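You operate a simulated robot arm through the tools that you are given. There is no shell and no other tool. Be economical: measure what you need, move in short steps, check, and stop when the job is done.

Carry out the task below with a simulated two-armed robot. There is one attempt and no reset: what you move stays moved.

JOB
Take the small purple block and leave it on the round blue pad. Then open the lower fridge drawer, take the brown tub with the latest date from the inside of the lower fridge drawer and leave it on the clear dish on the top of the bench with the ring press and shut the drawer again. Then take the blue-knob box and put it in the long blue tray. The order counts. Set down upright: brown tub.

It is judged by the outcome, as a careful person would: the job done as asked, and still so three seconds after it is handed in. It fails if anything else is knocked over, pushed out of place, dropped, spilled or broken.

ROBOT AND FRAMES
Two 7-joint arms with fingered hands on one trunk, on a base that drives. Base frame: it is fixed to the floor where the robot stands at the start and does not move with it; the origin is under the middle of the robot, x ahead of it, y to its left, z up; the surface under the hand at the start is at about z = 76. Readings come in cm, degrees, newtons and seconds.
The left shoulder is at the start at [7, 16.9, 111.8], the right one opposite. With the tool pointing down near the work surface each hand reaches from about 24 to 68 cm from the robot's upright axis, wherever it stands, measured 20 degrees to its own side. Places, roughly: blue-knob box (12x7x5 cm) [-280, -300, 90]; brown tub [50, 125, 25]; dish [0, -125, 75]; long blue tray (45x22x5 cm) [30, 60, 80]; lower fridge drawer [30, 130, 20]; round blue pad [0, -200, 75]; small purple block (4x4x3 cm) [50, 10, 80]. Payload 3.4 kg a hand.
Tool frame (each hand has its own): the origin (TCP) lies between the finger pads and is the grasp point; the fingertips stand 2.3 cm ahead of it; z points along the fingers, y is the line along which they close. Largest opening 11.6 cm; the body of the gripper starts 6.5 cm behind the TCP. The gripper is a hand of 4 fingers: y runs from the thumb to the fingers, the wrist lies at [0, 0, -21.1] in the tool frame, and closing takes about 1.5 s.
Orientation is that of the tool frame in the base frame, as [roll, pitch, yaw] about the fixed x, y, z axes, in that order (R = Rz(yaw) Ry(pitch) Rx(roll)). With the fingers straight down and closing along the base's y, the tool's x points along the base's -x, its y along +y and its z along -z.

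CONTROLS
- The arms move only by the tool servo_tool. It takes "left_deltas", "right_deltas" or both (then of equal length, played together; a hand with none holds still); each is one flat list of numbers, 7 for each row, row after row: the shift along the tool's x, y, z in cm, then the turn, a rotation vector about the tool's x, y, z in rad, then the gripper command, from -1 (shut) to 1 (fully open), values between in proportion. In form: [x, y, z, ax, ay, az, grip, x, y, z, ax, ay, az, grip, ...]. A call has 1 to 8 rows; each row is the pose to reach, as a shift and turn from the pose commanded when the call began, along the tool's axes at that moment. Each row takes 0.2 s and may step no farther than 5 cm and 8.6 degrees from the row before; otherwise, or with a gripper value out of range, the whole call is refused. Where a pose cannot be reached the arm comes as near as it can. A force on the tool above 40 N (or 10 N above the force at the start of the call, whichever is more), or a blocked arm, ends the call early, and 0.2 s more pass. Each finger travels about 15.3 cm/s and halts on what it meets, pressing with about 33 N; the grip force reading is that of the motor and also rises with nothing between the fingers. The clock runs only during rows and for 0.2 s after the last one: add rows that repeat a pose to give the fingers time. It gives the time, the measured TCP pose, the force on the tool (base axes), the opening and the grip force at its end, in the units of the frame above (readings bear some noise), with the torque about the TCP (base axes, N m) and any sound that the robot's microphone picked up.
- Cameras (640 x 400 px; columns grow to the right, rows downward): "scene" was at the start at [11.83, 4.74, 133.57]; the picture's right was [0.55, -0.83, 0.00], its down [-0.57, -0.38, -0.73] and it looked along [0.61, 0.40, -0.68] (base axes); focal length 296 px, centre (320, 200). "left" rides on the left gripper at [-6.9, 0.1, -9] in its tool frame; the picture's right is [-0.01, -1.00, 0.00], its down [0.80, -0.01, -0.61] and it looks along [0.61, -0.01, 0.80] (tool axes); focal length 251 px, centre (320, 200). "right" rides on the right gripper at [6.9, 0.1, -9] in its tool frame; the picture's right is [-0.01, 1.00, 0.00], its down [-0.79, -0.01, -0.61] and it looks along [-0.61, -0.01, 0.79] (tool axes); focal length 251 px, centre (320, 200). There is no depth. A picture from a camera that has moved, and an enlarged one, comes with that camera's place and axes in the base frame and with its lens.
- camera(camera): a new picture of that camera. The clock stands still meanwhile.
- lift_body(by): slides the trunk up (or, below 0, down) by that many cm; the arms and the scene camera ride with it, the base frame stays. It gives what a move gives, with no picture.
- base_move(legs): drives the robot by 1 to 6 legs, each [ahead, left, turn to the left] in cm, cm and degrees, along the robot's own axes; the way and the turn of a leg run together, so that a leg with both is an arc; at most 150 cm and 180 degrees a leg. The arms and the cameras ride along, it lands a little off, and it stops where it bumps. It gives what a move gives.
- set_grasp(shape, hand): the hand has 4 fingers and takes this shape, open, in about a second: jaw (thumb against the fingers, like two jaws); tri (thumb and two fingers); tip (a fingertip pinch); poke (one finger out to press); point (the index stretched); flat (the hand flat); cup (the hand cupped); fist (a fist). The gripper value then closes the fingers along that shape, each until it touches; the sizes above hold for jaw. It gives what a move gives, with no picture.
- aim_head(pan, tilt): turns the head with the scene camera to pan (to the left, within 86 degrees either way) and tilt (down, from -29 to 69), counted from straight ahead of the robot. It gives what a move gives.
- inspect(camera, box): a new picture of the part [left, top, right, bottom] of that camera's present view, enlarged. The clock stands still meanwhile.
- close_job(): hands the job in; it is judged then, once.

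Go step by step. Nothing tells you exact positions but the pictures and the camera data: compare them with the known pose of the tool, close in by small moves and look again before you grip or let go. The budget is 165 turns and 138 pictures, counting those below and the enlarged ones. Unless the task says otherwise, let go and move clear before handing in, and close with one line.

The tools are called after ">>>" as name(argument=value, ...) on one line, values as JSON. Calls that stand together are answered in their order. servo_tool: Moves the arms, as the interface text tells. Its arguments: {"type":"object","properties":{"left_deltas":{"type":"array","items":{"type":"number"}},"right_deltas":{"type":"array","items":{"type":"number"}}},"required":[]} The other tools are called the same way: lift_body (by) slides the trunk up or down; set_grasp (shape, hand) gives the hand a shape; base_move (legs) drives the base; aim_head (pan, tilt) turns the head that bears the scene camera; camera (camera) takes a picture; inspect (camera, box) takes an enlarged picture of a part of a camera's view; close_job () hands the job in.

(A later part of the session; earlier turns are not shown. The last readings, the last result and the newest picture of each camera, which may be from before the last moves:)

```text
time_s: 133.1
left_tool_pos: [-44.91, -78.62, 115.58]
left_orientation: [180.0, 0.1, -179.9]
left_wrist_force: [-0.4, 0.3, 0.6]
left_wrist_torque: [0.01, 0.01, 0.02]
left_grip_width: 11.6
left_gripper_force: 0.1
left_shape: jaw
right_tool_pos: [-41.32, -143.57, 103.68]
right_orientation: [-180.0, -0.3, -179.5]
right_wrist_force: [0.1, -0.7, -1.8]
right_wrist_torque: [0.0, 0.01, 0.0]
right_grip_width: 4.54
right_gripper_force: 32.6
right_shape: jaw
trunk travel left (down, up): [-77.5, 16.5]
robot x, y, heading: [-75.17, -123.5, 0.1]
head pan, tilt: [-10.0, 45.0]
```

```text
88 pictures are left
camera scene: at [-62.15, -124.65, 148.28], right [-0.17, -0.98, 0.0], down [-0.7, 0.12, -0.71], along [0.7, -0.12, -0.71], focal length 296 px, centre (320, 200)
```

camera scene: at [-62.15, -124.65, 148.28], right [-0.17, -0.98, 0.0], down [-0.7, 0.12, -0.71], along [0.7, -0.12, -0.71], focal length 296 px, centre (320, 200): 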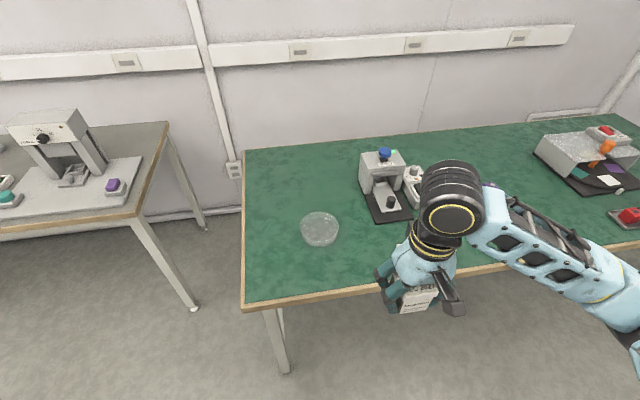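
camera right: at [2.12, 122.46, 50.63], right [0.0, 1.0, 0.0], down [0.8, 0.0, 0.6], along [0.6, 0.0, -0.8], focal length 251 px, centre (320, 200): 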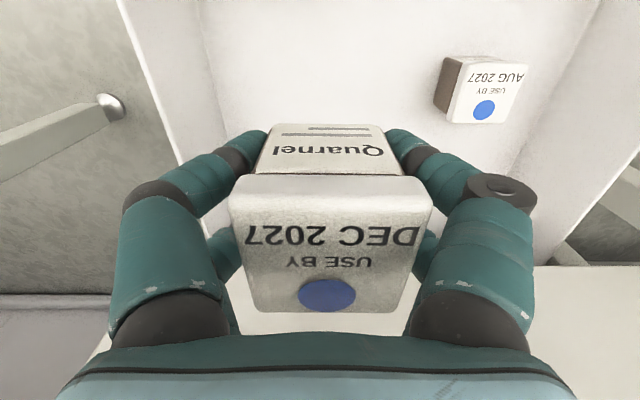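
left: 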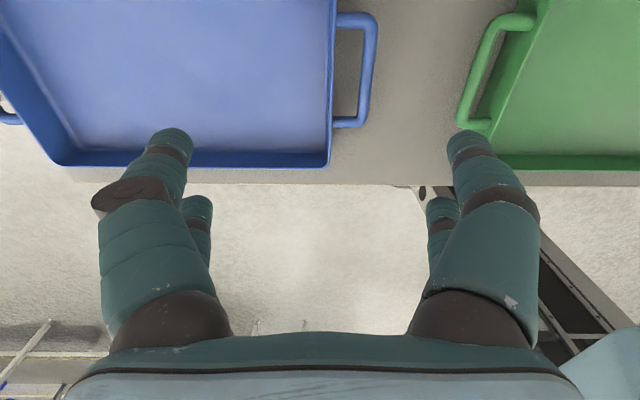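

The dish is at about (-4.5, -135). I'll drive forward and check with the wrist camera.

>>> base_move(legs=[[30, 0, 0]])

>>> servo_tool(right_deltas=[0, 4, 0, 0, 0, 0, -0.5, 0, 8.5, 3, 0, 0, 0, -0.5, 0, 8.5, 7, 0, 0, 0, -0.5, 0, 8.5, 7, 0, 0, 0, -0.5])

>>> camera(camera="right")

>>> aim_head(pan=-15, tilt=60)

>>> camera(camera="scene")

```text
time_s: 135.1
left_tool_pos: [-15.97, -80.09, 115.4]
left_orientation: [-180.0, -0.2, 178.9]
left_wrist_force: [0.6, 0.6, 0.5]
left_wrist_torque: [0.02, 0.01, 0.03]
left_grip_width: 11.58
left_gripper_force: 0.0
left_shape: jaw
right_tool_pos: [-13.77, -145.22, 103.43]
right_orientation: [-179.9, -0.5, 179.3]
right_wrist_force: [0.8, -0.2, -1.1]
right_wrist_torque: [0.0, 0.04, -0.01]
right_grip_width: 4.54
right_gripper_force: 33.9
right_shape: jaw
trunk travel left (down, up): [-77.5, 16.5]
robot x, y, heading: [-47.41, -124.29, -1.2]
head pan, tilt: [-10.0, 45.0]
stopped in leg 1: the robot was blocked; the commanded pose is now the measured one
```

```text
refused: row 2 steps farther than a row can; nothing moved
```

```text
87 pictures are left
camera right: at [-20.52, -144.97, 112.67], right [0.02, 1.0, 0.0], down [0.8, -0.02, 0.6], along [0.6, -0.02, -0.8], focal length 251 px, centre (320, 200)
```

right: 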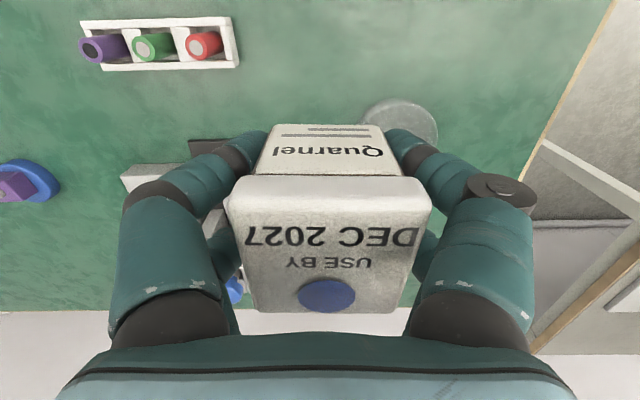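

```text
time_s: 135.9
left_tool_pos: [-16.13, -80.47, 115.64]
left_orientation: [-180.0, 0.0, 178.7]
left_wrist_force: [-0.6, -0.1, 0.6]
left_wrist_torque: [0.02, -0.02, 0.0]
left_grip_width: 11.58
left_gripper_force: 0.0
left_shape: jaw
right_tool_pos: [-13.95, -145.38, 103.63]
right_orientation: [-179.9, -0.3, 178.9]
right_wrist_force: [-0.6, -0.1, -1.4]
right_wrist_torque: [-0.01, -0.03, 0.0]
right_grip_width: 4.52
right_gripper_force: 33.1
right_shape: jaw
trunk travel left (down, up): [-77.5, 16.5]
robot x, y, heading: [-47.88, -124.45, -1.5]
head pan, tilt: [-15.0, 60.0]
```

```text
86 pictures are left
camera scene: at [-36.12, -126.29, 146.35], right [-0.28, -0.96, 0.0], down [-0.83, 0.24, -0.5], along [0.48, -0.14, -0.87], focal length 296 px, centre (320, 200)
```

scene: 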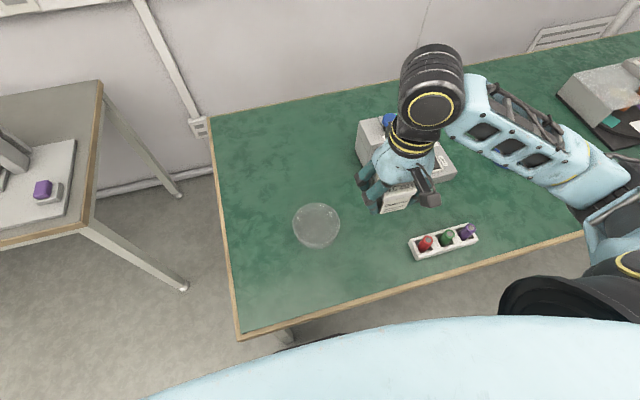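

The base bumped the bench leg; I'll back off 2 cm. The dish is at about (-5.5, -134.2); I'll bring the tub near it.

>>> base_move(legs=[[-2, 0, 1.4]])

>>> servo_tool(right_deltas=[0, 4, 0, 0, 0, 0, -0.5, 0, 8, 2, 0, 0, 0, -0.5, -3, 11, 4, 0, 0, 0, -0.5, -5, 11, 8, 0, 0, 0, -0.5, -5, 11, 8, 0, 0, 0, -0.5])

>>> camera(camera="right")

>>> camera(camera="scene")

```text
time_s: 136.7
left_tool_pos: [-19.0, -79.33, 115.5]
left_orientation: [179.9, -0.3, -179.4]
left_wrist_force: [0.6, -0.1, 0.3]
left_wrist_torque: [0.03, 0.02, 0.02]
left_grip_width: 11.59
left_gripper_force: 0.2
left_shape: jaw
right_tool_pos: [-14.88, -144.17, 103.38]
right_orientation: [-180.0, -0.5, -179.2]
right_wrist_force: [-0.9, -0.6, -1.3]
right_wrist_torque: [0.0, 0.04, -0.02]
right_grip_width: 4.54
right_gripper_force: 33.0
right_shape: jaw
trunk travel left (down, up): [-77.5, 16.5]
robot x, y, heading: [-49.3, -123.93, 0.5]
head pan, tilt: [-15.0, 60.0]
```

```text
time_s: 137.9
left_tool_pos: [-19.41, -79.03, 115.58]
left_orientation: [-180.0, -0.2, -179.5]
left_wrist_force: [0.1, -1.3, -0.4]
left_wrist_torque: [0.01, 0.0, 0.04]
left_grip_width: 11.59
left_gripper_force: 0.0
left_shape: jaw
right_tool_pos: [-10.3, -132.92, 95.5]
right_orientation: [-180.0, -0.2, -179.3]
right_wrist_force: [-0.2, -0.1, -0.5]
right_wrist_torque: [-0.02, 0.01, -0.02]
right_grip_width: 4.5
right_gripper_force: 32.9
right_shape: jaw
trunk travel left (down, up): [-77.5, 16.5]
robot x, y, heading: [-48.84, -124.32, 0.5]
head pan, tilt: [-15.0, 60.0]
```

```text
85 pictures are left
camera right: at [-17.15, -132.93, 104.66], right [-0.01, 1.0, 0.0], down [0.8, 0.01, 0.6], along [0.6, 0.0, -0.8], focal length 251 px, centre (320, 200)
```

right: 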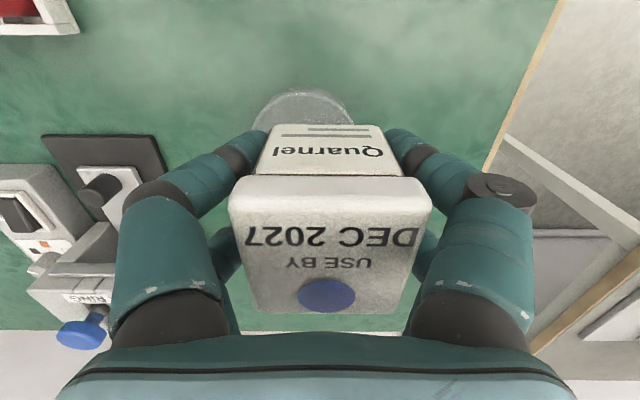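

```text
84 pictures are left
camera scene: at [-37.85, -125.64, 146.34], right [-0.25, -0.97, 0.0], down [-0.84, 0.22, -0.5], along [0.48, -0.12, -0.87], focal length 296 px, centre (320, 200)
```

scene: 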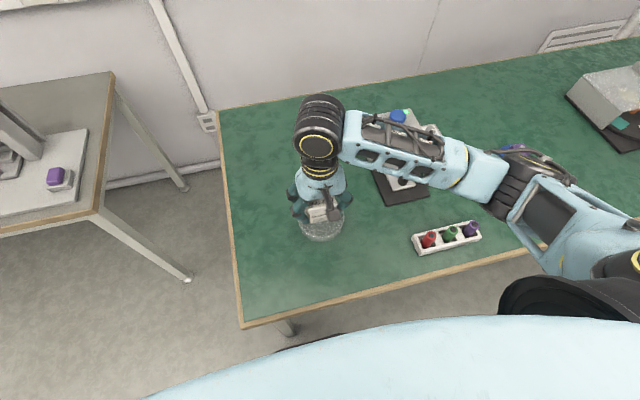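

Dish centre (-4.9, -134.6). I'll move over it and lower to just above.

>>> servo_tool(right_deltas=[-3, -1, 0, 0, 0, 0, -0.5, -5.4, -1.7, 0, 0, 0, 0, -0.5, -5.4, -1.7, 4, 0, 0, 0, -0.5, -5.4, -1.7, 8, 0, 0, 0, -0.5, -5.4, -1.7, 12, 0, 0, 0, -0.5, -5.4, -1.7, 13, 0, 0, 0, -0.5, -5.4, -1.7, 13, 0, 0, 0, -0.5])

>>> camera(camera="right")

>>> inspect(camera="scene", box=[260, 140, 400, 250])

```text
time_s: 139.5
left_tool_pos: [-19.35, -79.17, 115.61]
left_orientation: [-180.0, -0.1, -179.5]
left_wrist_force: [0.4, -0.6, -0.3]
left_wrist_torque: [-0.02, 0.0, -0.01]
left_grip_width: 11.59
left_gripper_force: 0.0
left_shape: jaw
right_tool_pos: [-5.14, -134.47, 82.54]
right_orientation: [-179.9, -0.2, -179.2]
right_wrist_force: [0.3, 0.7, -1.3]
right_wrist_torque: [-0.01, -0.01, 0.03]
right_grip_width: 4.55
right_gripper_force: 33.1
right_shape: jaw
trunk travel left (down, up): [-77.5, 16.5]
robot x, y, heading: [-49.18, -124.07, 0.7]
head pan, tilt: [-15.0, 60.0]
```

```text
83 pictures are left
camera right: at [-11.94, -134.52, 91.62], right [-0.01, 1.0, 0.0], down [0.8, 0.01, 0.6], along [0.6, 0.0, -0.8], focal length 251 px, centre (320, 200)
```

right: 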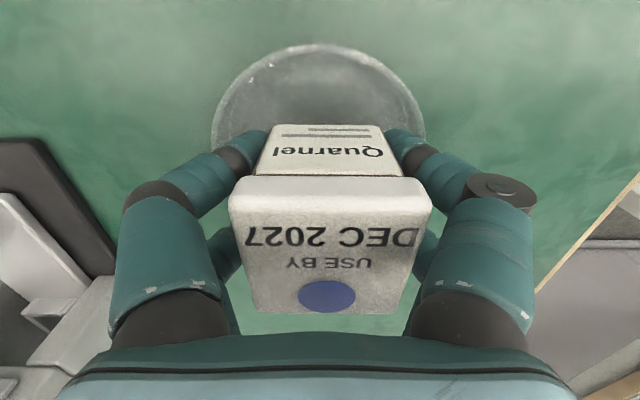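

```text
3.64 times, centred on (330, 195) of scene
camera zoom: at [-37.82, -125.62, 146.34], right [-0.25, -0.97, 0.0], down [-0.84, 0.22, -0.5], along [0.48, -0.13, -0.87], focal length 1076 px, centre (284, 218)
```

zoom: 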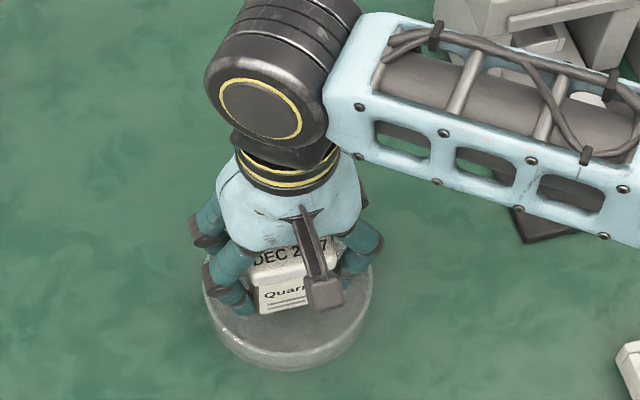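

Centred within the dish. Lowering to contact.

>>> servo_tool(right_deltas=[-0.2, 0, 1, 0, 0, 0, -0.5, -0.2, 0, 2, 0, 0, 0, -0.5, -0.2, 0, 2.5, 0, 0, 0, -0.5, -0.2, 0, 2.9, 0, 0, 0, -0.5, -0.2, 0, 2.9, 0, 0, 0, -0.5])

>>> camera(camera="right")

```text
time_s: 140.7
left_tool_pos: [-19.4, -78.96, 115.58]
left_orientation: [-180.0, -0.1, -179.4]
left_wrist_force: [-0.2, 0.5, -0.6]
left_wrist_torque: [-0.02, 0.05, -0.02]
left_grip_width: 11.62
left_gripper_force: 0.1
left_shape: jaw
right_tool_pos: [-4.95, -134.61, 79.48]
right_orientation: [-180.0, -0.4, -179.2]
right_wrist_force: [-0.8, -0.1, -1.9]
right_wrist_torque: [-0.02, 0.0, 0.0]
right_grip_width: 4.54
right_gripper_force: 32.9
right_shape: jaw
trunk travel left (down, up): [-77.5, 16.5]
robot x, y, heading: [-49.5, -124.1, 0.4]
head pan, tilt: [-15.0, 60.0]
```

```text
81 pictures are left
camera right: at [-11.74, -134.57, 88.76], right [-0.01, 1.0, 0.0], down [0.8, 0.01, 0.6], along [0.6, 0.0, -0.8], focal length 251 px, centre (320, 200)
```

right: 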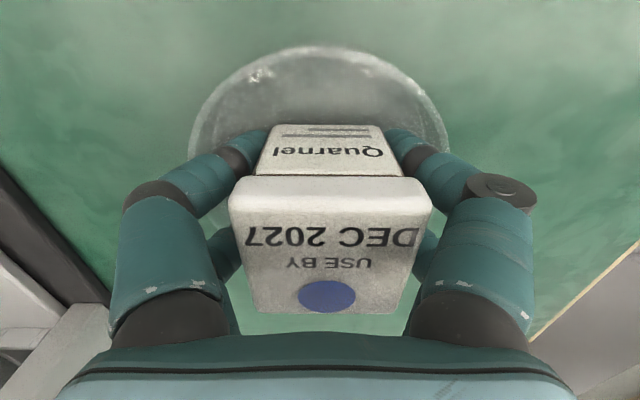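

>>> servo_tool(right_deltas=[0, 0, 0.2, 0, 0, 0, -0.5, 0, 0, 0.4, 0, 0, 0, -0.5, 0, 0, 0.4, 0, 0, 0, -0.5])

```text
time_s: 141.5
left_tool_pos: [-19.36, -79.13, 115.42]
left_orientation: [-180.0, 0.0, -179.6]
left_wrist_force: [0.2, 0.2, -0.2]
left_wrist_torque: [0.0, 0.0, 0.01]
left_grip_width: 11.6
left_gripper_force: 0.0
left_shape: jaw
right_tool_pos: [-4.89, -134.62, 79.13]
right_orientation: [-179.9, -0.3, -179.2]
right_wrist_force: [0.2, -0.1, -2.0]
right_wrist_torque: [0.04, 0.02, -0.01]
right_grip_width: 4.52
right_gripper_force: 33.0
right_shape: jaw
trunk travel left (down, up): [-77.5, 16.5]
robot x, y, heading: [-49.07, -124.3, 0.4]
head pan, tilt: [-15.0, 60.0]
```

>>> servo_tool(right_deltas=[0, 0, 0.2, 0, 0, 0, -0.5, 0, 0, 0.3, 0, 0, 0, -0.5, 0, 0, 0.3, 0, 0, 0, -0.5])

```text
time_s: 142.3
left_tool_pos: [-19.48, -79.08, 115.55]
left_orientation: [179.9, 0.0, -179.5]
left_wrist_force: [-0.1, -0.1, -0.2]
left_wrist_torque: [0.0, -0.01, 0.01]
left_grip_width: 11.58
left_gripper_force: 0.1
left_shape: jaw
right_tool_pos: [-4.9, -134.58, 78.91]
right_orientation: [-179.9, -0.2, -179.2]
right_wrist_force: [0.7, 0.9, -1.5]
right_wrist_torque: [0.0, 0.01, 0.02]
right_grip_width: 4.53
right_gripper_force: 33.0
right_shape: jaw
trunk travel left (down, up): [-77.5, 16.5]
robot x, y, heading: [-49.18, -123.98, 0.3]
head pan, tilt: [-15.0, 60.0]
```

>>> servo_tool(right_deltas=[0, 0, 0.15, 0, 0, 0, -0.5, 0, 0, 0.3, 0, 0, 0, -0.5, 0, 0, 0.3, 0, 0, 0, -0.5])

>>> inspect(camera="scene", box=[260, 140, 400, 250])

```text
time_s: 143.1
left_tool_pos: [-19.57, -78.96, 115.56]
left_orientation: [179.9, 0.0, -179.5]
left_wrist_force: [-0.4, -0.9, 0.4]
left_wrist_torque: [-0.01, 0.0, -0.02]
left_grip_width: 11.6
left_gripper_force: 0.1
left_shape: jaw
right_tool_pos: [-4.87, -134.57, 78.76]
right_orientation: [-179.8, -0.1, -179.1]
right_wrist_force: [3.5, -2.0, 19.2]
right_wrist_torque: [-0.02, 0.04, 0.02]
right_grip_width: 4.53
right_gripper_force: 32.9
right_shape: jaw
trunk travel left (down, up): [-77.5, 16.5]
robot x, y, heading: [-49.29, -124.2, 0.5]
head pan, tilt: [-15.0, 60.0]
```

```text
3.64 times, centred on (330, 195) of scene
camera zoom: at [-38.07, -125.57, 146.39], right [-0.25, -0.97, 0.0], down [-0.84, 0.22, -0.5], along [0.49, -0.13, -0.87], focal length 1076 px, centre (284, 218)
```

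zoom: 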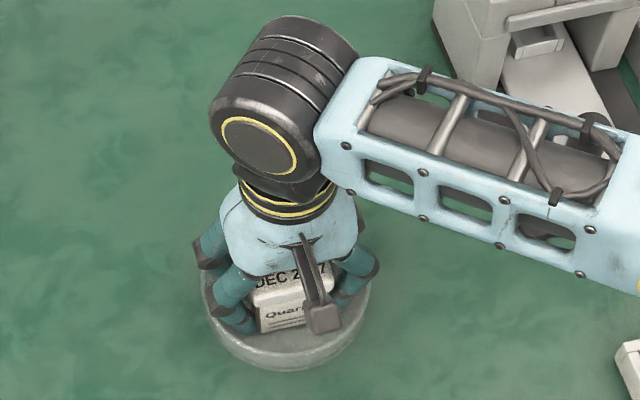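

Contact with the dish. I'll open modestly and rise.

>>> servo_tool(right_deltas=[0, 0, 0, 0, 0, 0, -0.2, 0, 0, 0, 0, 0, 0, 0, 0, 0, -0.1, 0, 0, 0, 0.17, 0, 0, -0.1, 0, 0, 0, 0.17])

>>> camera(camera="right")

```text
time_s: 144.1
left_tool_pos: [-19.49, -78.99, 115.67]
left_orientation: [-180.0, 0.0, -179.6]
left_wrist_force: [-0.2, 0.1, -0.6]
left_wrist_torque: [0.02, 0.04, 0.01]
left_grip_width: 11.56
left_gripper_force: 0.0
left_shape: jaw
right_tool_pos: [-4.87, -134.36, 78.75]
right_orientation: [-179.8, -0.2, -179.1]
right_wrist_force: [4.7, 3.1, 15.7]
right_wrist_torque: [0.3, -0.02, -0.15]
right_grip_width: 5.08
right_gripper_force: 0.1
right_shape: jaw
trunk travel left (down, up): [-77.5, 16.5]
robot x, y, heading: [-49.22, -124.1, 0.8]
head pan, tilt: [-15.0, 60.0]
```

```text
79 pictures are left
camera right: at [-11.81, -134.52, 87.94], right [-0.01, 1.0, 0.0], down [0.8, 0.01, 0.6], along [0.6, 0.0, -0.8], focal length 251 px, centre (320, 200)
```

right: 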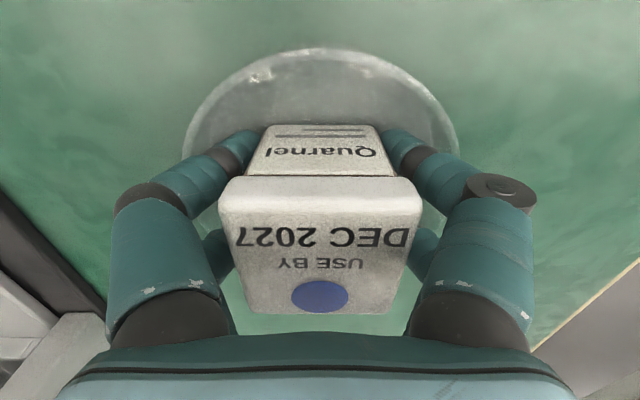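

The fingertips drag on the dish floor. I'll lift slightly while opening.

>>> servo_tool(right_deltas=[0, 0, -0.3, 0, 0, 0, 0, 0, 0, -0.5, 0, 0, 0, 0.1, 0, 0, -0.5, 0, 0, 0, 0.17, 0, 0, -0.5, 0, 0, 0, 0.17])

>>> camera(camera="right")

```text
time_s: 145.1
left_tool_pos: [-19.47, -79.16, 115.65]
left_orientation: [180.0, 0.0, -179.6]
left_wrist_force: [-0.4, 0.0, 0.2]
left_wrist_torque: [0.0, 0.03, 0.01]
left_grip_width: 11.59
left_gripper_force: 0.1
left_shape: jaw
right_tool_pos: [-4.89, -134.68, 79.31]
right_orientation: [-179.9, -0.3, -179.2]
right_wrist_force: [0.8, -0.1, 0.6]
right_wrist_torque: [0.02, 0.02, 0.02]
right_grip_width: 5.84
right_gripper_force: 0.0
right_shape: jaw
trunk travel left (down, up): [-77.5, 16.5]
robot x, y, heading: [-48.97, -124.16, 0.5]
head pan, tilt: [-15.0, 60.0]
```

```text
78 pictures are left
camera right: at [-11.8, -134.62, 88.39], right [-0.01, 1.0, 0.0], down [0.8, 0.01, 0.6], along [0.6, 0.0, -0.8], focal length 251 px, centre (320, 200)
```

right: 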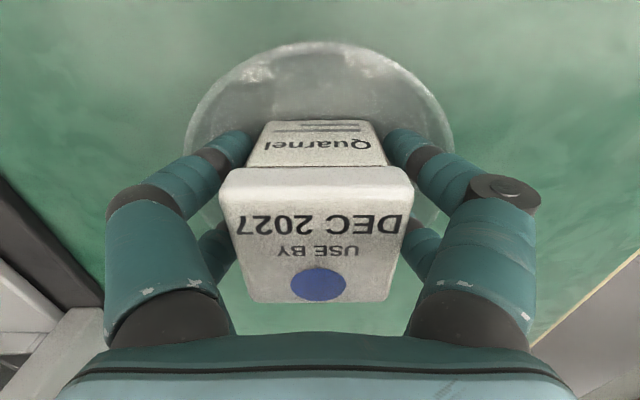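

>>> servo_tool(right_deltas=[0, 0, -0.4, 0, 0, 0, 0.2, 0, 0, -0.8, 0, 0, 0, 0.25, 0, 0, -0.8, 0, 0, 0, 0.25, 0, 0, -0.8, 0, 0, 0, 0.25])

>>> camera(camera="right")

```text
time_s: 146.1
left_tool_pos: [-19.38, -79.06, 115.54]
left_orientation: [180.0, -0.1, -179.5]
left_wrist_force: [-0.1, -0.1, 0.7]
left_wrist_torque: [0.01, 0.02, -0.01]
left_grip_width: 11.58
left_gripper_force: 0.0
left_shape: jaw
right_tool_pos: [-4.88, -134.58, 79.92]
right_orientation: [-180.0, -0.4, -179.2]
right_wrist_force: [-0.5, 0.0, -0.1]
right_wrist_torque: [-0.05, -0.04, 0.0]
right_grip_width: 6.47
right_gripper_force: 0.0
right_shape: jaw
trunk travel left (down, up): [-77.5, 16.5]
robot x, y, heading: [-49.35, -124.11, 0.4]
head pan, tilt: [-15.0, 60.0]
```

```text
77 pictures are left
camera right: at [-11.74, -134.59, 89.19], right [-0.01, 1.0, 0.0], down [0.8, 0.01, 0.6], along [0.6, 0.0, -0.8], focal length 251 px, centre (320, 200)
```

right: 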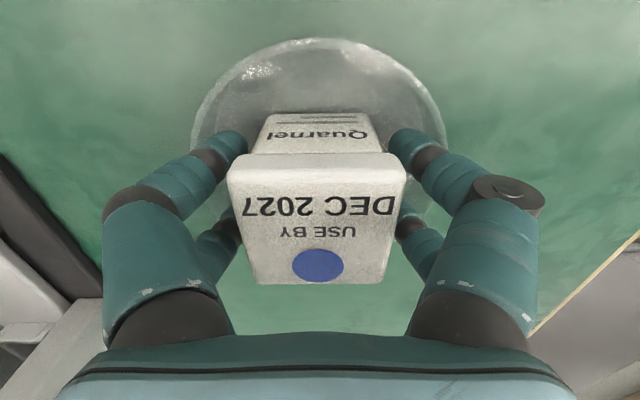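

Clear of the tub's sides now. I'll rise straight up.

>>> servo_tool(right_deltas=[0, 0, -0.5, 0, 0, 0, 0.12, 0, 0, -1, 0, 0, 0, 0.15, 0, 0, -2, 0, 0, 0, 0.2, 0, 0, -3.5, 0, 0, 0, 0.3, 0, 0, -6, 0, 0, 0, 0.4, 0, 0, -10, 0, 0, 0, 0.4, 0, 0, -14, 0, 0, 0, 0.4])

>>> camera(camera="right")

```text
time_s: 147.7
left_tool_pos: [-19.28, -79.03, 115.5]
left_orientation: [-180.0, 0.0, -179.5]
left_wrist_force: [-0.3, 0.9, 0.1]
left_wrist_torque: [0.03, -0.01, 0.0]
left_grip_width: 11.57
left_gripper_force: 0.1
left_shape: jaw
right_tool_pos: [-4.85, -134.65, 94.01]
right_orientation: [-179.8, -0.3, -179.2]
right_wrist_force: [0.9, 0.3, -0.4]
right_wrist_torque: [-0.01, 0.01, 0.0]
right_grip_width: 8.06
right_gripper_force: 0.1
right_shape: jaw
trunk travel left (down, up): [-77.5, 16.5]
robot x, y, heading: [-48.8, -124.15, 0.8]
head pan, tilt: [-15.0, 60.0]
```

```text
76 pictures are left
camera right: at [-11.7, -134.61, 103.23], right [-0.01, 1.0, 0.0], down [0.8, 0.01, 0.6], along [0.6, 0.0, -0.8], focal length 251 px, centre (320, 200)
```

right: 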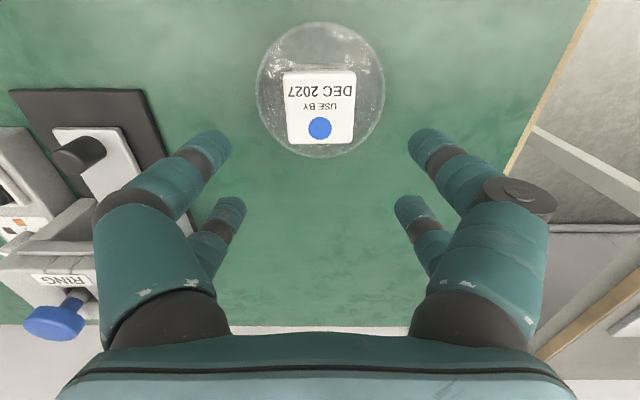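

The tub stands upright in the dish. I'll retract and drive back to the fridge to shut the drawer.

>>> servo_tool(right_deltas=[0, 0, -4, 0, 0, 0, 0.4, 0, 0, -8, 0, 0, 0, 0.4, 4, -2, -10, 0, 0, 0, 0.4, 8, -4, -10, 0, 0, 0, 0.4, 12, -6, -10, 0, 0, 0, 0.4])

>>> base_move(legs=[[-30, 0, -0.6], [0, 140, 0], [0, 128, 0]])

>>> lift_body(by=-40)

>>> aim_head(pan=-10, tilt=45)

>>> camera(camera="scene")

```text
time_s: 148.9
left_tool_pos: [-19.5, -79.07, 115.68]
left_orientation: [179.9, 0.0, -179.4]
left_wrist_force: [0.1, -0.4, 0.4]
left_wrist_torque: [0.01, 0.0, -0.02]
left_grip_width: 11.59
left_gripper_force: 0.1
left_shape: jaw
right_tool_pos: [-16.79, -140.68, 104.3]
right_orientation: [-180.0, -0.1, -179.2]
right_wrist_force: [0.6, 0.3, -0.3]
right_wrist_torque: [-0.02, -0.03, -0.01]
right_grip_width: 8.11
right_gripper_force: 0.1
right_shape: jaw
trunk travel left (down, up): [-77.5, 16.5]
robot x, y, heading: [-49.2, -124.36, 0.4]
head pan, tilt: [-15.0, 60.0]
```

```text
time_s: 163.6
left_tool_pos: [-45.55, 188.38, 115.55]
left_orientation: [180.0, -0.1, 179.0]
left_wrist_force: [0.4, -0.1, 0.0]
left_wrist_torque: [0.02, 0.0, 0.02]
left_grip_width: 11.59
left_gripper_force: 0.1
left_shape: jaw
right_tool_pos: [-44.36, 126.67, 104.35]
right_orientation: [-179.9, -0.4, 179.3]
right_wrist_force: [0.2, 0.4, 0.0]
right_wrist_torque: [0.0, 0.03, -0.01]
right_grip_width: 8.08
right_gripper_force: 0.1
right_shape: jaw
trunk travel left (down, up): [-77.5, 16.5]
robot x, y, heading: [-76.64, 144.03, -1.0]
head pan, tilt: [-15.0, 60.0]
```

```text
time_s: 167.4
left_tool_pos: [-45.5, 188.43, 75.51]
left_orientation: [180.0, -0.1, 179.0]
left_wrist_force: [-0.4, 0.5, 0.7]
left_wrist_torque: [0.01, 0.01, 0.0]
left_grip_width: 11.58
left_gripper_force: 0.1
left_shape: jaw
right_tool_pos: [-44.35, 126.87, 64.24]
right_orientation: [-179.9, -0.3, 179.3]
right_wrist_force: [0.7, 0.5, 0.3]
right_wrist_torque: [0.0, 0.02, 0.0]
right_grip_width: 8.1
right_gripper_force: 0.1
right_shape: jaw
trunk travel left (down, up): [-37.5, 56.5]
robot x, y, heading: [-76.97, 144.26, -0.6]
head pan, tilt: [-15.0, 60.0]
```

```text
time_s: 168.2
left_tool_pos: [-45.61, 188.45, 75.6]
left_orientation: [180.0, 0.0, 178.9]
left_wrist_force: [-0.1, -0.3, -0.7]
left_wrist_torque: [0.02, 0.03, 0.0]
left_grip_width: 11.59
left_gripper_force: 0.1
left_shape: jaw
right_tool_pos: [-44.38, 126.95, 64.21]
right_orientation: [-179.9, -0.3, 179.4]
right_wrist_force: [-1.3, 1.1, 0.0]
right_wrist_torque: [-0.05, 0.0, 0.01]
right_grip_width: 8.07
right_gripper_force: 0.1
right_shape: jaw
trunk travel left (down, up): [-37.5, 56.5]
robot x, y, heading: [-76.98, 144.25, -1.1]
head pan, tilt: [-10.0, 45.0]
```

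```text
75 pictures are left
camera scene: at [-63.66, 142.7, 108.28], right [-0.19, -0.98, 0.0], down [-0.69, 0.14, -0.71], along [0.69, -0.13, -0.71], focal length 296 px, centre (320, 200)
```

scene: 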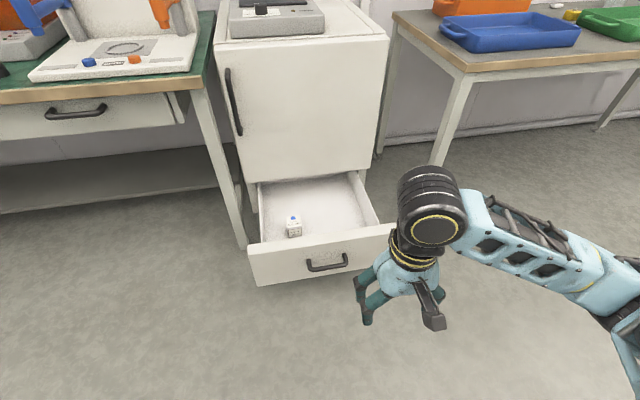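

I'll turn the hand forward again and close its fingers for pushing.

>>> base_move(legs=[[0, 0, 1]])

>>> servo_tool(right_deltas=[-2, 0, 0, 0.083, -0.083, -0.083, 0.4, -4, 0, 0, 0.166, -0.166, -0.166, 0.4, -7, 0, 0, 0.249, -0.249, -0.249, 0.4, -10, 0, 0, 0.332, -0.332, -0.332, 0.4, -12, 0, 0, 0.415, -0.415, -0.415, 0.4, -14, 0, 0, 0.498, -0.498, -0.498, 0.4, -16, 0, 0, 0.581, -0.581, -0.581, 0.4, -17, 0, 0, 0.664, -0.664, -0.664, 0.4])

>>> servo_tool(right_deltas=[0, 0, 0, 0.08, -0.08, -0.08, 0.4, 0, 0, 0, 0.16, -0.16, -0.16, 0, 0, 0, 0, 0.24, -0.24, -0.24, -0.4, 0, 0, 0, 0.32, -0.32, -0.32, -0.8, 0, 0, 0, 0.4, -0.4, -0.4, -1, 0, 0, 0, 0.48, -0.48, -0.48, -1, 0, 0, 0, 0.543, -0.543, -0.543, -1, 0, 0, 0, 0.543, -0.543, -0.543, -1])

>>> lift_body(by=-32)

>>> camera(camera="scene")

>>> camera(camera="right")

```text
time_s: 168.9
left_tool_pos: [-46.37, 188.99, 75.5]
left_orientation: [-180.0, -0.2, -179.8]
left_wrist_force: [0.1, -0.6, 0.5]
left_wrist_torque: [0.02, 0.03, 0.01]
left_grip_width: 11.57
left_gripper_force: 0.0
left_shape: jaw
right_tool_pos: [-44.06, 127.42, 64.25]
right_orientation: [180.0, -0.3, -179.7]
right_wrist_force: [-0.5, -0.2, 0.1]
right_wrist_torque: [-0.03, -0.03, 0.01]
right_grip_width: 8.08
right_gripper_force: 0.0
right_shape: jaw
trunk travel left (down, up): [-37.5, 56.5]
robot x, y, heading: [-76.68, 143.81, 0.1]
head pan, tilt: [-10.0, 45.0]
```

```text
time_s: 170.7
left_tool_pos: [-46.36, 189.06, 75.66]
left_orientation: [180.0, -0.1, 180.0]
left_wrist_force: [-0.7, -0.5, -0.6]
left_wrist_torque: [-0.01, -0.02, 0.0]
left_grip_width: 11.57
left_gripper_force: 0.1
left_shape: jaw
right_tool_pos: [-26.98, 127.55, 64.27]
right_orientation: [-129.9, 18.9, -129.5]
right_wrist_force: [-0.4, 0.6, -0.9]
right_wrist_torque: [-0.04, 0.01, 0.0]
right_grip_width: 8.09
right_gripper_force: 0.0
right_shape: jaw
trunk travel left (down, up): [-37.5, 56.5]
robot x, y, heading: [-76.58, 143.81, 0.0]
head pan, tilt: [-10.0, 45.0]
```

```text
time_s: 172.5
left_tool_pos: [-46.26, 188.99, 75.71]
left_orientation: [-180.0, -0.1, -179.9]
left_wrist_force: [0.6, -0.1, -1.1]
left_wrist_torque: [0.0, -0.04, -0.01]
left_grip_width: 11.61
left_gripper_force: 0.0
left_shape: jaw
right_tool_pos: [-27.01, 127.5, 64.24]
right_orientation: [-90.5, -0.2, -89.6]
right_wrist_force: [0.8, -0.4, -0.9]
right_wrist_torque: [0.01, -0.01, 0.01]
right_grip_width: 0.0
right_gripper_force: 33.1
right_shape: jaw
trunk travel left (down, up): [-37.5, 56.5]
robot x, y, heading: [-77.26, 144.07, -0.1]
head pan, tilt: [-10.0, 45.0]
```

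```text
time_s: 175.7
left_tool_pos: [-46.51, 188.94, 43.56]
left_orientation: [180.0, -0.1, -179.9]
left_wrist_force: [0.6, -0.1, 0.1]
left_wrist_torque: [0.0, 0.0, 0.0]
left_grip_width: 11.6
left_gripper_force: 0.0
left_shape: jaw
right_tool_pos: [-27.2, 127.5, 32.15]
right_orientation: [-90.4, 0.0, -89.8]
right_wrist_force: [-0.1, -0.1, 1.1]
right_wrist_torque: [0.01, 0.02, 0.03]
right_grip_width: 0.0
right_gripper_force: 32.6
right_shape: jaw
trunk travel left (down, up): [-5.5, 88.5]
robot x, y, heading: [-76.49, 144.13, 0.2]
head pan, tilt: [-10.0, 45.0]
```

```text
74 pictures are left
camera scene: at [-63.64, 142.93, 76.29], right [-0.17, -0.98, 0.0], down [-0.7, 0.12, -0.71], along [0.7, -0.12, -0.71], focal length 296 px, centre (320, 200)
```

scene: 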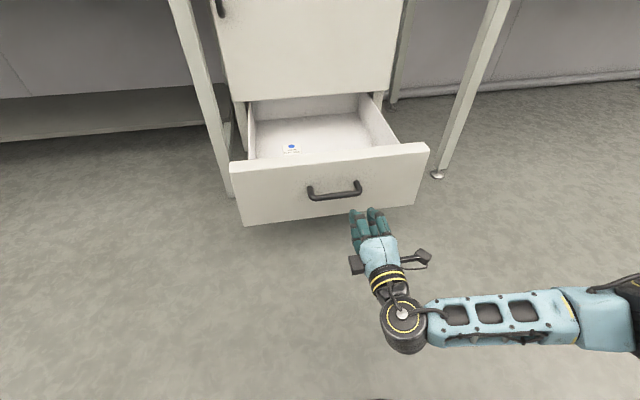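

```text
73 pictures are left
camera right: at [-36.07, 120.61, 32.34], right [-0.01, 0.01, -1.0], down [-0.61, 0.79, 0.01], along [0.79, 0.61, 0.0], focal length 251 px, centre (320, 200)
```

right: 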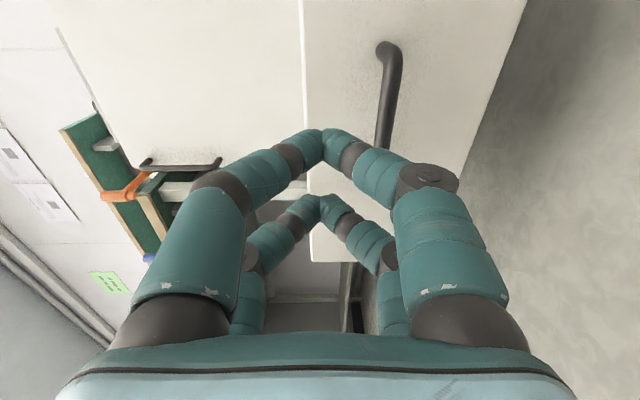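

I'll line up just above the handle and push by driving forward.

>>> servo_tool(right_deltas=[-2.3, 2.1, 0, 0, 0, 0, -1, -2.3, 2.1, 3, 0, 0, 0, -1, -2.3, 2.1, 3, 0, 0, 0, -1])

>>> base_move(legs=[[35, 0, 0]])

>>> camera(camera="scene")

```text
time_s: 176.5
left_tool_pos: [-46.42, 188.99, 43.59]
left_orientation: [180.0, -0.1, -179.9]
left_wrist_force: [1.5, 1.1, 0.1]
left_wrist_torque: [-0.04, -0.01, 0.05]
left_grip_width: 11.59
left_gripper_force: 0.1
left_shape: jaw
right_tool_pos: [-23.87, 129.7, 30.08]
right_orientation: [-90.3, 0.0, -89.8]
right_wrist_force: [-0.5, 0.9, -0.2]
right_wrist_torque: [-0.02, 0.02, 0.02]
right_grip_width: 0.0
right_gripper_force: 33.2
right_shape: jaw
trunk travel left (down, up): [-5.5, 88.5]
robot x, y, heading: [-76.28, 144.44, -0.0]
head pan, tilt: [-10.0, 45.0]
```

```text
time_s: 178.7
left_tool_pos: [-11.16, 189.09, 43.61]
left_orientation: [180.0, -0.2, 180.0]
left_wrist_force: [0.0, -0.1, 0.0]
left_wrist_torque: [-0.01, -0.03, -0.01]
left_grip_width: 11.64
left_gripper_force: 0.1
left_shape: jaw
right_tool_pos: [11.2, 129.8, 30.05]
right_orientation: [-90.4, 0.0, -89.8]
right_wrist_force: [0.1, 0.0, 1.0]
right_wrist_torque: [0.0, -0.01, -0.02]
right_grip_width: 0.0
right_gripper_force: 32.6
right_shape: jaw
trunk travel left (down, up): [-5.5, 88.5]
robot x, y, heading: [-41.37, 144.1, -0.2]
head pan, tilt: [-10.0, 45.0]
```

```text
72 pictures are left
camera scene: at [-28.46, 142.97, 76.29], right [-0.17, -0.98, 0.0], down [-0.7, 0.12, -0.71], along [0.7, -0.12, -0.71], focal length 296 px, centre (320, 200)
```

scene: 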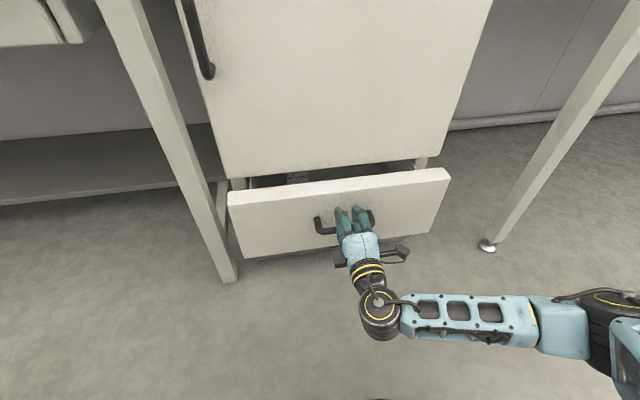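

Almost shut. I'll push the rest with the arm.

>>> servo_tool(right_deltas=[0, 0, 2, 0, 0, 0, -1, 0, 0, 4, 0, 0, 0, -1, 0, 0, 6, 0, 0, 0, -1, 0, 0, 7.5, 0, 0, 0, -1, 0, 0, 8.5, 0, 0, 0, -1, 0, 0, 9.5, 0, 0, 0, -1, 0, 0, 10.5, 0, 0, 0, -1])

>>> camera(camera="scene")

```text
time_s: 179.9
left_tool_pos: [-11.32, 189.03, 43.66]
left_orientation: [180.0, 0.1, -180.0]
left_wrist_force: [0.5, -0.3, -0.8]
left_wrist_torque: [-0.03, 0.01, -0.01]
left_grip_width: 11.55
left_gripper_force: 0.1
left_shape: jaw
right_tool_pos: [19.15, 129.97, 30.56]
right_orientation: [-89.9, 0.2, -89.7]
right_wrist_force: [-20.6, -0.9, 16.3]
right_wrist_torque: [-0.25, 1.09, -0.17]
right_grip_width: 0.02
right_gripper_force: 33.3
right_shape: jaw
trunk travel left (down, up): [-5.5, 88.5]
robot x, y, heading: [-41.39, 144.31, 0.2]
head pan, tilt: [-10.0, 45.0]
stopped in row 5 (right hand): the force on the tool passed its limit at 66 N (the readings are from after the stop); the commanded pose is now the measured one
```

```text
71 pictures are left
camera scene: at [-28.76, 142.97, 76.36], right [-0.17, -0.98, 0.0], down [-0.69, 0.12, -0.71], along [0.7, -0.12, -0.7], focal length 296 px, centre (320, 200)
```

scene: 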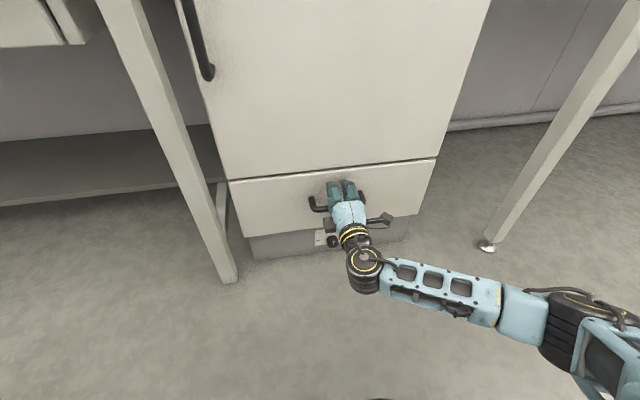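

The drawer is shut. I'll back off and check.

>>> servo_tool(right_deltas=[0, 0, -4, 0, 0, 0, -1, 0, 0, -8, 0, 0, 0, -1, 0, 0, -12, 0, 0, 0, -1])

>>> base_move(legs=[[-40, 0, 0]])

>>> lift_body(by=40)

>>> lift_body(by=35)

>>> camera(camera="scene")

>>> servo_tool(right_deltas=[2, 0, 0, -0.083, 0.083, 0.083, -0.5, 5, 0, 0, -0.166, 0.166, 0.166, 0, 8, 0, 0, -0.249, 0.249, 0.249, 0.4, 11, 0, 0, -0.332, 0.332, 0.332, 0.4, 12, 0, 0, -0.415, 0.415, 0.415, 0.4, 12, 0, 0, -0.498, 0.498, 0.498, 0.4, 12, 0, 0, -0.581, 0.581, 0.581, 0.4, 12, 0, 0, -0.664, 0.664, 0.664, 0.4])

>>> servo_tool(right_deltas=[0, 0, 0, -0.08, 0.08, 0.08, 0.4, 0, 0, 0, -0.16, 0.16, 0.16, 0.4, 0, 0, 0, -0.24, 0.24, 0.24, 0.4, 0, 0, 0, -0.32, 0.32, 0.32, 0.4, 0, 0, 0, -0.4, 0.4, 0.4, 0.4, 0, 0, 0, -0.48, 0.48, 0.48, 0.4, 0, 0, 0, -0.543, 0.543, 0.543, 0.4, 0, 0, 0, -0.543, 0.543, 0.543, 0.4])

```text
time_s: 180.7
left_tool_pos: [-11.23, 188.96, 43.58]
left_orientation: [180.0, -0.2, -180.0]
left_wrist_force: [-0.2, 0.9, 0.2]
left_wrist_torque: [0.0, -0.01, -0.01]
left_grip_width: 11.6
left_gripper_force: 0.1
left_shape: jaw
right_tool_pos: [7.16, 130.04, 30.26]
right_orientation: [-90.3, 0.1, -89.7]
right_wrist_force: [-1.1, 0.0, 0.0]
right_wrist_torque: [-0.01, -0.02, 0.03]
right_grip_width: 0.0
right_gripper_force: 33.4
right_shape: jaw
trunk travel left (down, up): [-5.5, 88.5]
robot x, y, heading: [-41.44, 144.16, -0.0]
head pan, tilt: [-10.0, 45.0]
```

```text
time_s: 183.2
left_tool_pos: [-51.54, 188.95, 43.56]
left_orientation: [180.0, -0.1, -179.8]
left_wrist_force: [-0.4, -0.5, 0.1]
left_wrist_torque: [-0.01, 0.03, -0.02]
left_grip_width: 11.61
left_gripper_force: 0.0
left_shape: jaw
right_tool_pos: [-33.16, 130.01, 30.2]
right_orientation: [-90.2, 0.0, -89.7]
right_wrist_force: [0.1, 0.6, -0.1]
right_wrist_torque: [-0.02, -0.05, -0.02]
right_grip_width: 0.0
right_gripper_force: 33.3
right_shape: jaw
trunk travel left (down, up): [-5.5, 88.5]
robot x, y, heading: [-81.9, 144.21, 0.1]
head pan, tilt: [-10.0, 45.0]
```

```text
time_s: 187.1
left_tool_pos: [-51.62, 189.04, 83.56]
left_orientation: [180.0, -0.1, -179.9]
left_wrist_force: [0.1, -0.4, 0.5]
left_wrist_torque: [0.0, 0.0, -0.01]
left_grip_width: 11.61
left_gripper_force: 0.2
left_shape: jaw
right_tool_pos: [-33.14, 130.01, 70.24]
right_orientation: [-90.3, 0.1, -89.6]
right_wrist_force: [0.1, -0.1, -0.2]
right_wrist_torque: [-0.01, -0.01, -0.02]
right_grip_width: 0.0
right_gripper_force: 33.3
right_shape: jaw
trunk travel left (down, up): [-45.5, 48.5]
robot x, y, heading: [-81.48, 144.06, 0.2]
head pan, tilt: [-10.0, 45.0]
```

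```text
time_s: 190.5
left_tool_pos: [-51.62, 189.05, 118.6]
left_orientation: [180.0, -0.1, -179.9]
left_wrist_force: [0.0, 0.2, -0.2]
left_wrist_torque: [-0.01, -0.02, 0.01]
left_grip_width: 11.57
left_gripper_force: 0.0
left_shape: jaw
right_tool_pos: [-33.01, 129.96, 105.24]
right_orientation: [-90.2, 0.0, -89.6]
right_wrist_force: [-0.5, -0.3, -0.2]
right_wrist_torque: [0.0, -0.04, -0.03]
right_grip_width: 0.0
right_gripper_force: 33.7
right_shape: jaw
trunk travel left (down, up): [-80.5, 13.5]
robot x, y, heading: [-81.76, 144.0, 0.3]
head pan, tilt: [-10.0, 45.0]
```

```text
70 pictures are left
camera scene: at [-68.8, 142.95, 151.29], right [-0.17, -0.98, 0.0], down [-0.7, 0.12, -0.71], along [0.7, -0.12, -0.71], focal length 296 px, centre (320, 200)
```

scene: 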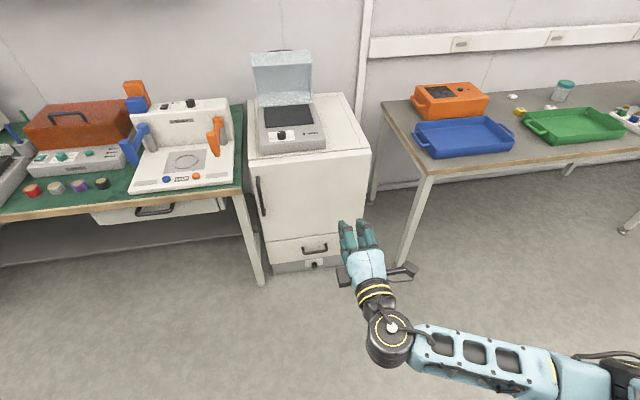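

```text
time_s: 192.3
left_tool_pos: [-51.53, 189.12, 118.54]
left_orientation: [-180.0, -0.1, -179.9]
left_wrist_force: [0.1, 0.5, 0.1]
left_wrist_torque: [0.0, -0.01, 0.02]
left_grip_width: 11.58
left_gripper_force: 0.1
left_shape: jaw
right_tool_pos: [-32.92, 117.96, 105.27]
right_orientation: [-140.4, 19.0, -140.0]
right_wrist_force: [-0.4, 0.0, 0.1]
right_wrist_torque: [-0.02, 0.01, 0.0]
right_grip_width: 8.08
right_gripper_force: 0.1
right_shape: jaw
trunk travel left (down, up): [-80.5, 13.5]
robot x, y, heading: [-81.71, 144.04, -0.1]
head pan, tilt: [-10.0, 45.0]
```

```text
time_s: 194.1
left_tool_pos: [-51.58, 189.09, 118.67]
left_orientation: [-180.0, -0.2, -180.0]
left_wrist_force: [0.0, -0.1, 0.1]
left_wrist_torque: [0.0, 0.01, 0.01]
left_grip_width: 11.6
left_gripper_force: 0.0
left_shape: jaw
right_tool_pos: [-32.97, 117.88, 105.15]
right_orientation: [179.9, -0.3, -179.5]
right_wrist_force: [0.3, -0.5, -0.4]
right_wrist_torque: [0.03, -0.03, -0.02]
right_grip_width: 8.11
right_gripper_force: 0.0
right_shape: jaw
trunk travel left (down, up): [-80.5, 13.5]
robot x, y, heading: [-82.19, 144.07, -0.0]
head pan, tilt: [-10.0, 45.0]
```

Drawer closed, everything in place. Now I'll move to open floor, turn around and look for the blue-knob box.

>>> base_move(legs=[[0, -110, 0], [0, 0, -100]])

>>> aim_head(pan=-15, tilt=15)

>>> camera(camera="scene")

>>> aim_head(pan=-70, tilt=20)

>>> camera(camera="scene")

```text
time_s: 203.9
left_tool_pos: [-42.99, -3.59, 118.59]
left_orientation: [-180.0, -0.1, 79.8]
left_wrist_force: [-0.7, -1.1, -0.8]
left_wrist_torque: [-0.01, -0.01, 0.02]
left_grip_width: 11.58
left_gripper_force: 0.0
left_shape: jaw
right_tool_pos: [-116.19, -8.86, 105.22]
right_orientation: [-179.9, -0.2, 80.0]
right_wrist_force: [-1.1, 0.5, 0.6]
right_wrist_torque: [0.01, 0.0, 0.02]
right_grip_width: 8.12
right_gripper_force: 0.0
right_shape: jaw
trunk travel left (down, up): [-80.5, 13.5]
robot x, y, heading: [-81.61, 34.14, -100.6]
head pan, tilt: [-10.0, 45.0]
```

```text
time_s: 204.9
left_tool_pos: [-43.1, -3.54, 118.58]
left_orientation: [-180.0, -0.1, 79.8]
left_wrist_force: [0.1, -0.2, 0.2]
left_wrist_torque: [0.02, 0.01, 0.0]
left_grip_width: 11.59
left_gripper_force: 0.0
left_shape: jaw
right_tool_pos: [-116.23, -8.87, 105.22]
right_orientation: [-179.8, -0.3, 80.0]
right_wrist_force: [0.1, -0.1, -0.7]
right_wrist_torque: [-0.01, 0.03, -0.03]
right_grip_width: 8.09
right_gripper_force: 0.1
right_shape: jaw
trunk travel left (down, up): [-80.5, 13.5]
robot x, y, heading: [-81.68, 34.17, -100.5]
head pan, tilt: [-15.0, 15.0]
```

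```text
69 pictures are left
camera scene: at [-86.69, 21.08, 155.96], right [-0.9, 0.43, 0.0], down [0.11, 0.23, -0.97], along [-0.41, -0.87, -0.26], focal length 296 px, centre (320, 200)
```

scene: 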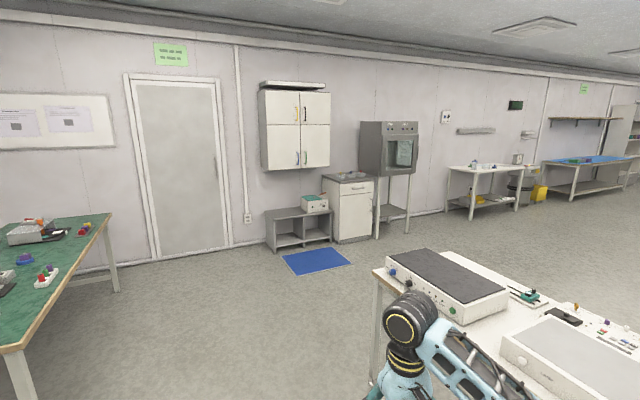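

```text
time_s: 206.1
left_tool_pos: [-43.17, -3.6, 118.56]
left_orientation: [-180.0, -0.1, 79.8]
left_wrist_force: [-0.2, -0.3, -0.2]
left_wrist_torque: [0.02, 0.0, 0.0]
left_grip_width: 11.59
left_gripper_force: 0.1
left_shape: jaw
right_tool_pos: [-116.22, -8.87, 105.3]
right_orientation: [-179.8, -0.3, 80.2]
right_wrist_force: [1.4, 0.3, 0.1]
right_wrist_torque: [0.01, -0.01, 0.0]
right_grip_width: 8.07
right_gripper_force: 0.0
right_shape: jaw
trunk travel left (down, up): [-80.5, 13.5]
robot x, y, heading: [-81.93, 34.04, -100.6]
head pan, tilt: [-70.0, 20.0]
```

```text
68 pictures are left
camera scene: at [-91.87, 27.95, 155.16], right [-0.17, 0.99, 0.0], down [0.34, 0.06, -0.94], along [-0.93, -0.16, -0.34], focal length 296 px, centre (320, 200)
```

scene: 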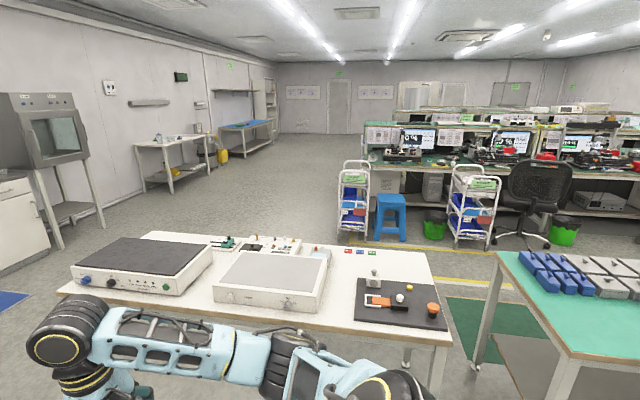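

The target location points at the grey-topped cabinet beside the oven. I'll zoom in there.

>>> aim_head(pan=-15, tilt=15)

>>> inspect(camera="scene", box=[240, 100, 440, 260])

>>> aim_head(pan=-35, tilt=45)

>>> camera(camera="scene")

```text
time_s: 207.4
left_tool_pos: [-43.12, -3.61, 118.5]
left_orientation: [180.0, -0.1, 79.7]
left_wrist_force: [-0.8, -0.2, 0.6]
left_wrist_torque: [-0.01, 0.03, 0.01]
left_grip_width: 11.57
left_gripper_force: 0.1
left_shape: jaw
right_tool_pos: [-116.36, -8.87, 105.34]
right_orientation: [-179.9, -0.2, 80.1]
right_wrist_force: [-0.5, -0.3, 0.2]
right_wrist_torque: [-0.01, 0.02, 0.02]
right_grip_width: 8.07
right_gripper_force: 0.1
right_shape: jaw
trunk travel left (down, up): [-80.5, 13.5]
robot x, y, heading: [-82.04, 33.93, -100.6]
head pan, tilt: [-15.0, 15.0]
```

```text
2.50 times, centred on (340, 180) of scene
camera zoom: at [-86.7, 21.08, 155.97], right [-0.9, 0.43, 0.0], down [0.11, 0.23, -0.97], along [-0.41, -0.87, -0.26], focal length 740 px, centre (270, 250)
```

zoom: 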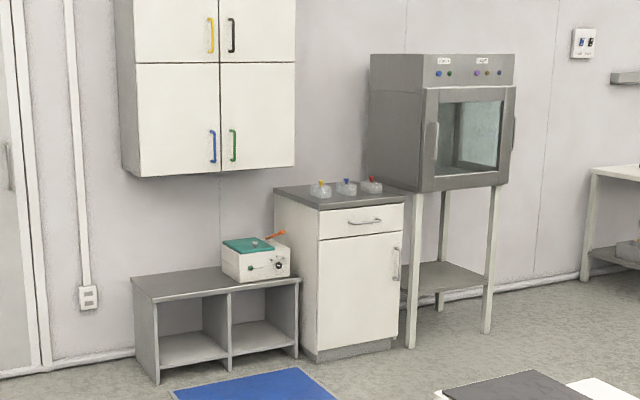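

```text
time_s: 208.3
left_tool_pos: [-43.11, -3.57, 118.64]
left_orientation: [179.9, -0.1, 79.8]
left_wrist_force: [0.0, 0.2, 0.0]
left_wrist_torque: [0.03, -0.01, -0.03]
left_grip_width: 11.59
left_gripper_force: 0.0
left_shape: jaw
right_tool_pos: [-116.28, -8.87, 105.3]
right_orientation: [-179.9, -0.1, 80.1]
right_wrist_force: [0.3, -0.9, -0.3]
right_wrist_torque: [-0.04, -0.01, 0.01]
right_grip_width: 8.11
right_gripper_force: 0.1
right_shape: jaw
trunk travel left (down, up): [-80.5, 13.5]
robot x, y, heading: [-81.58, 34.37, -100.4]
head pan, tilt: [-35.0, 45.0]
```

```text
66 pictures are left
camera scene: at [-88.47, 23.8, 151.3], right [-0.7, 0.71, 0.0], down [0.5, 0.5, -0.71], along [-0.5, -0.5, -0.71], focal length 296 px, centre (320, 200)
```

scene: 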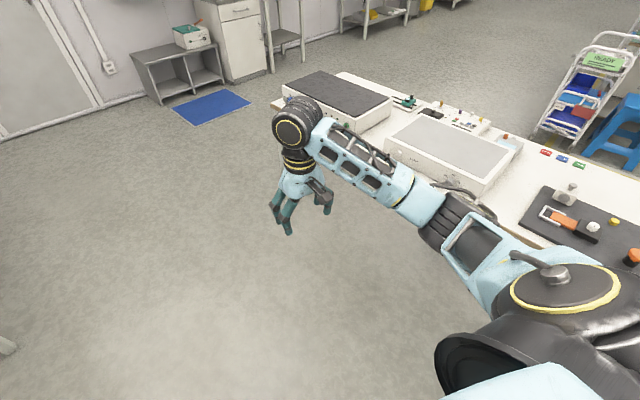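

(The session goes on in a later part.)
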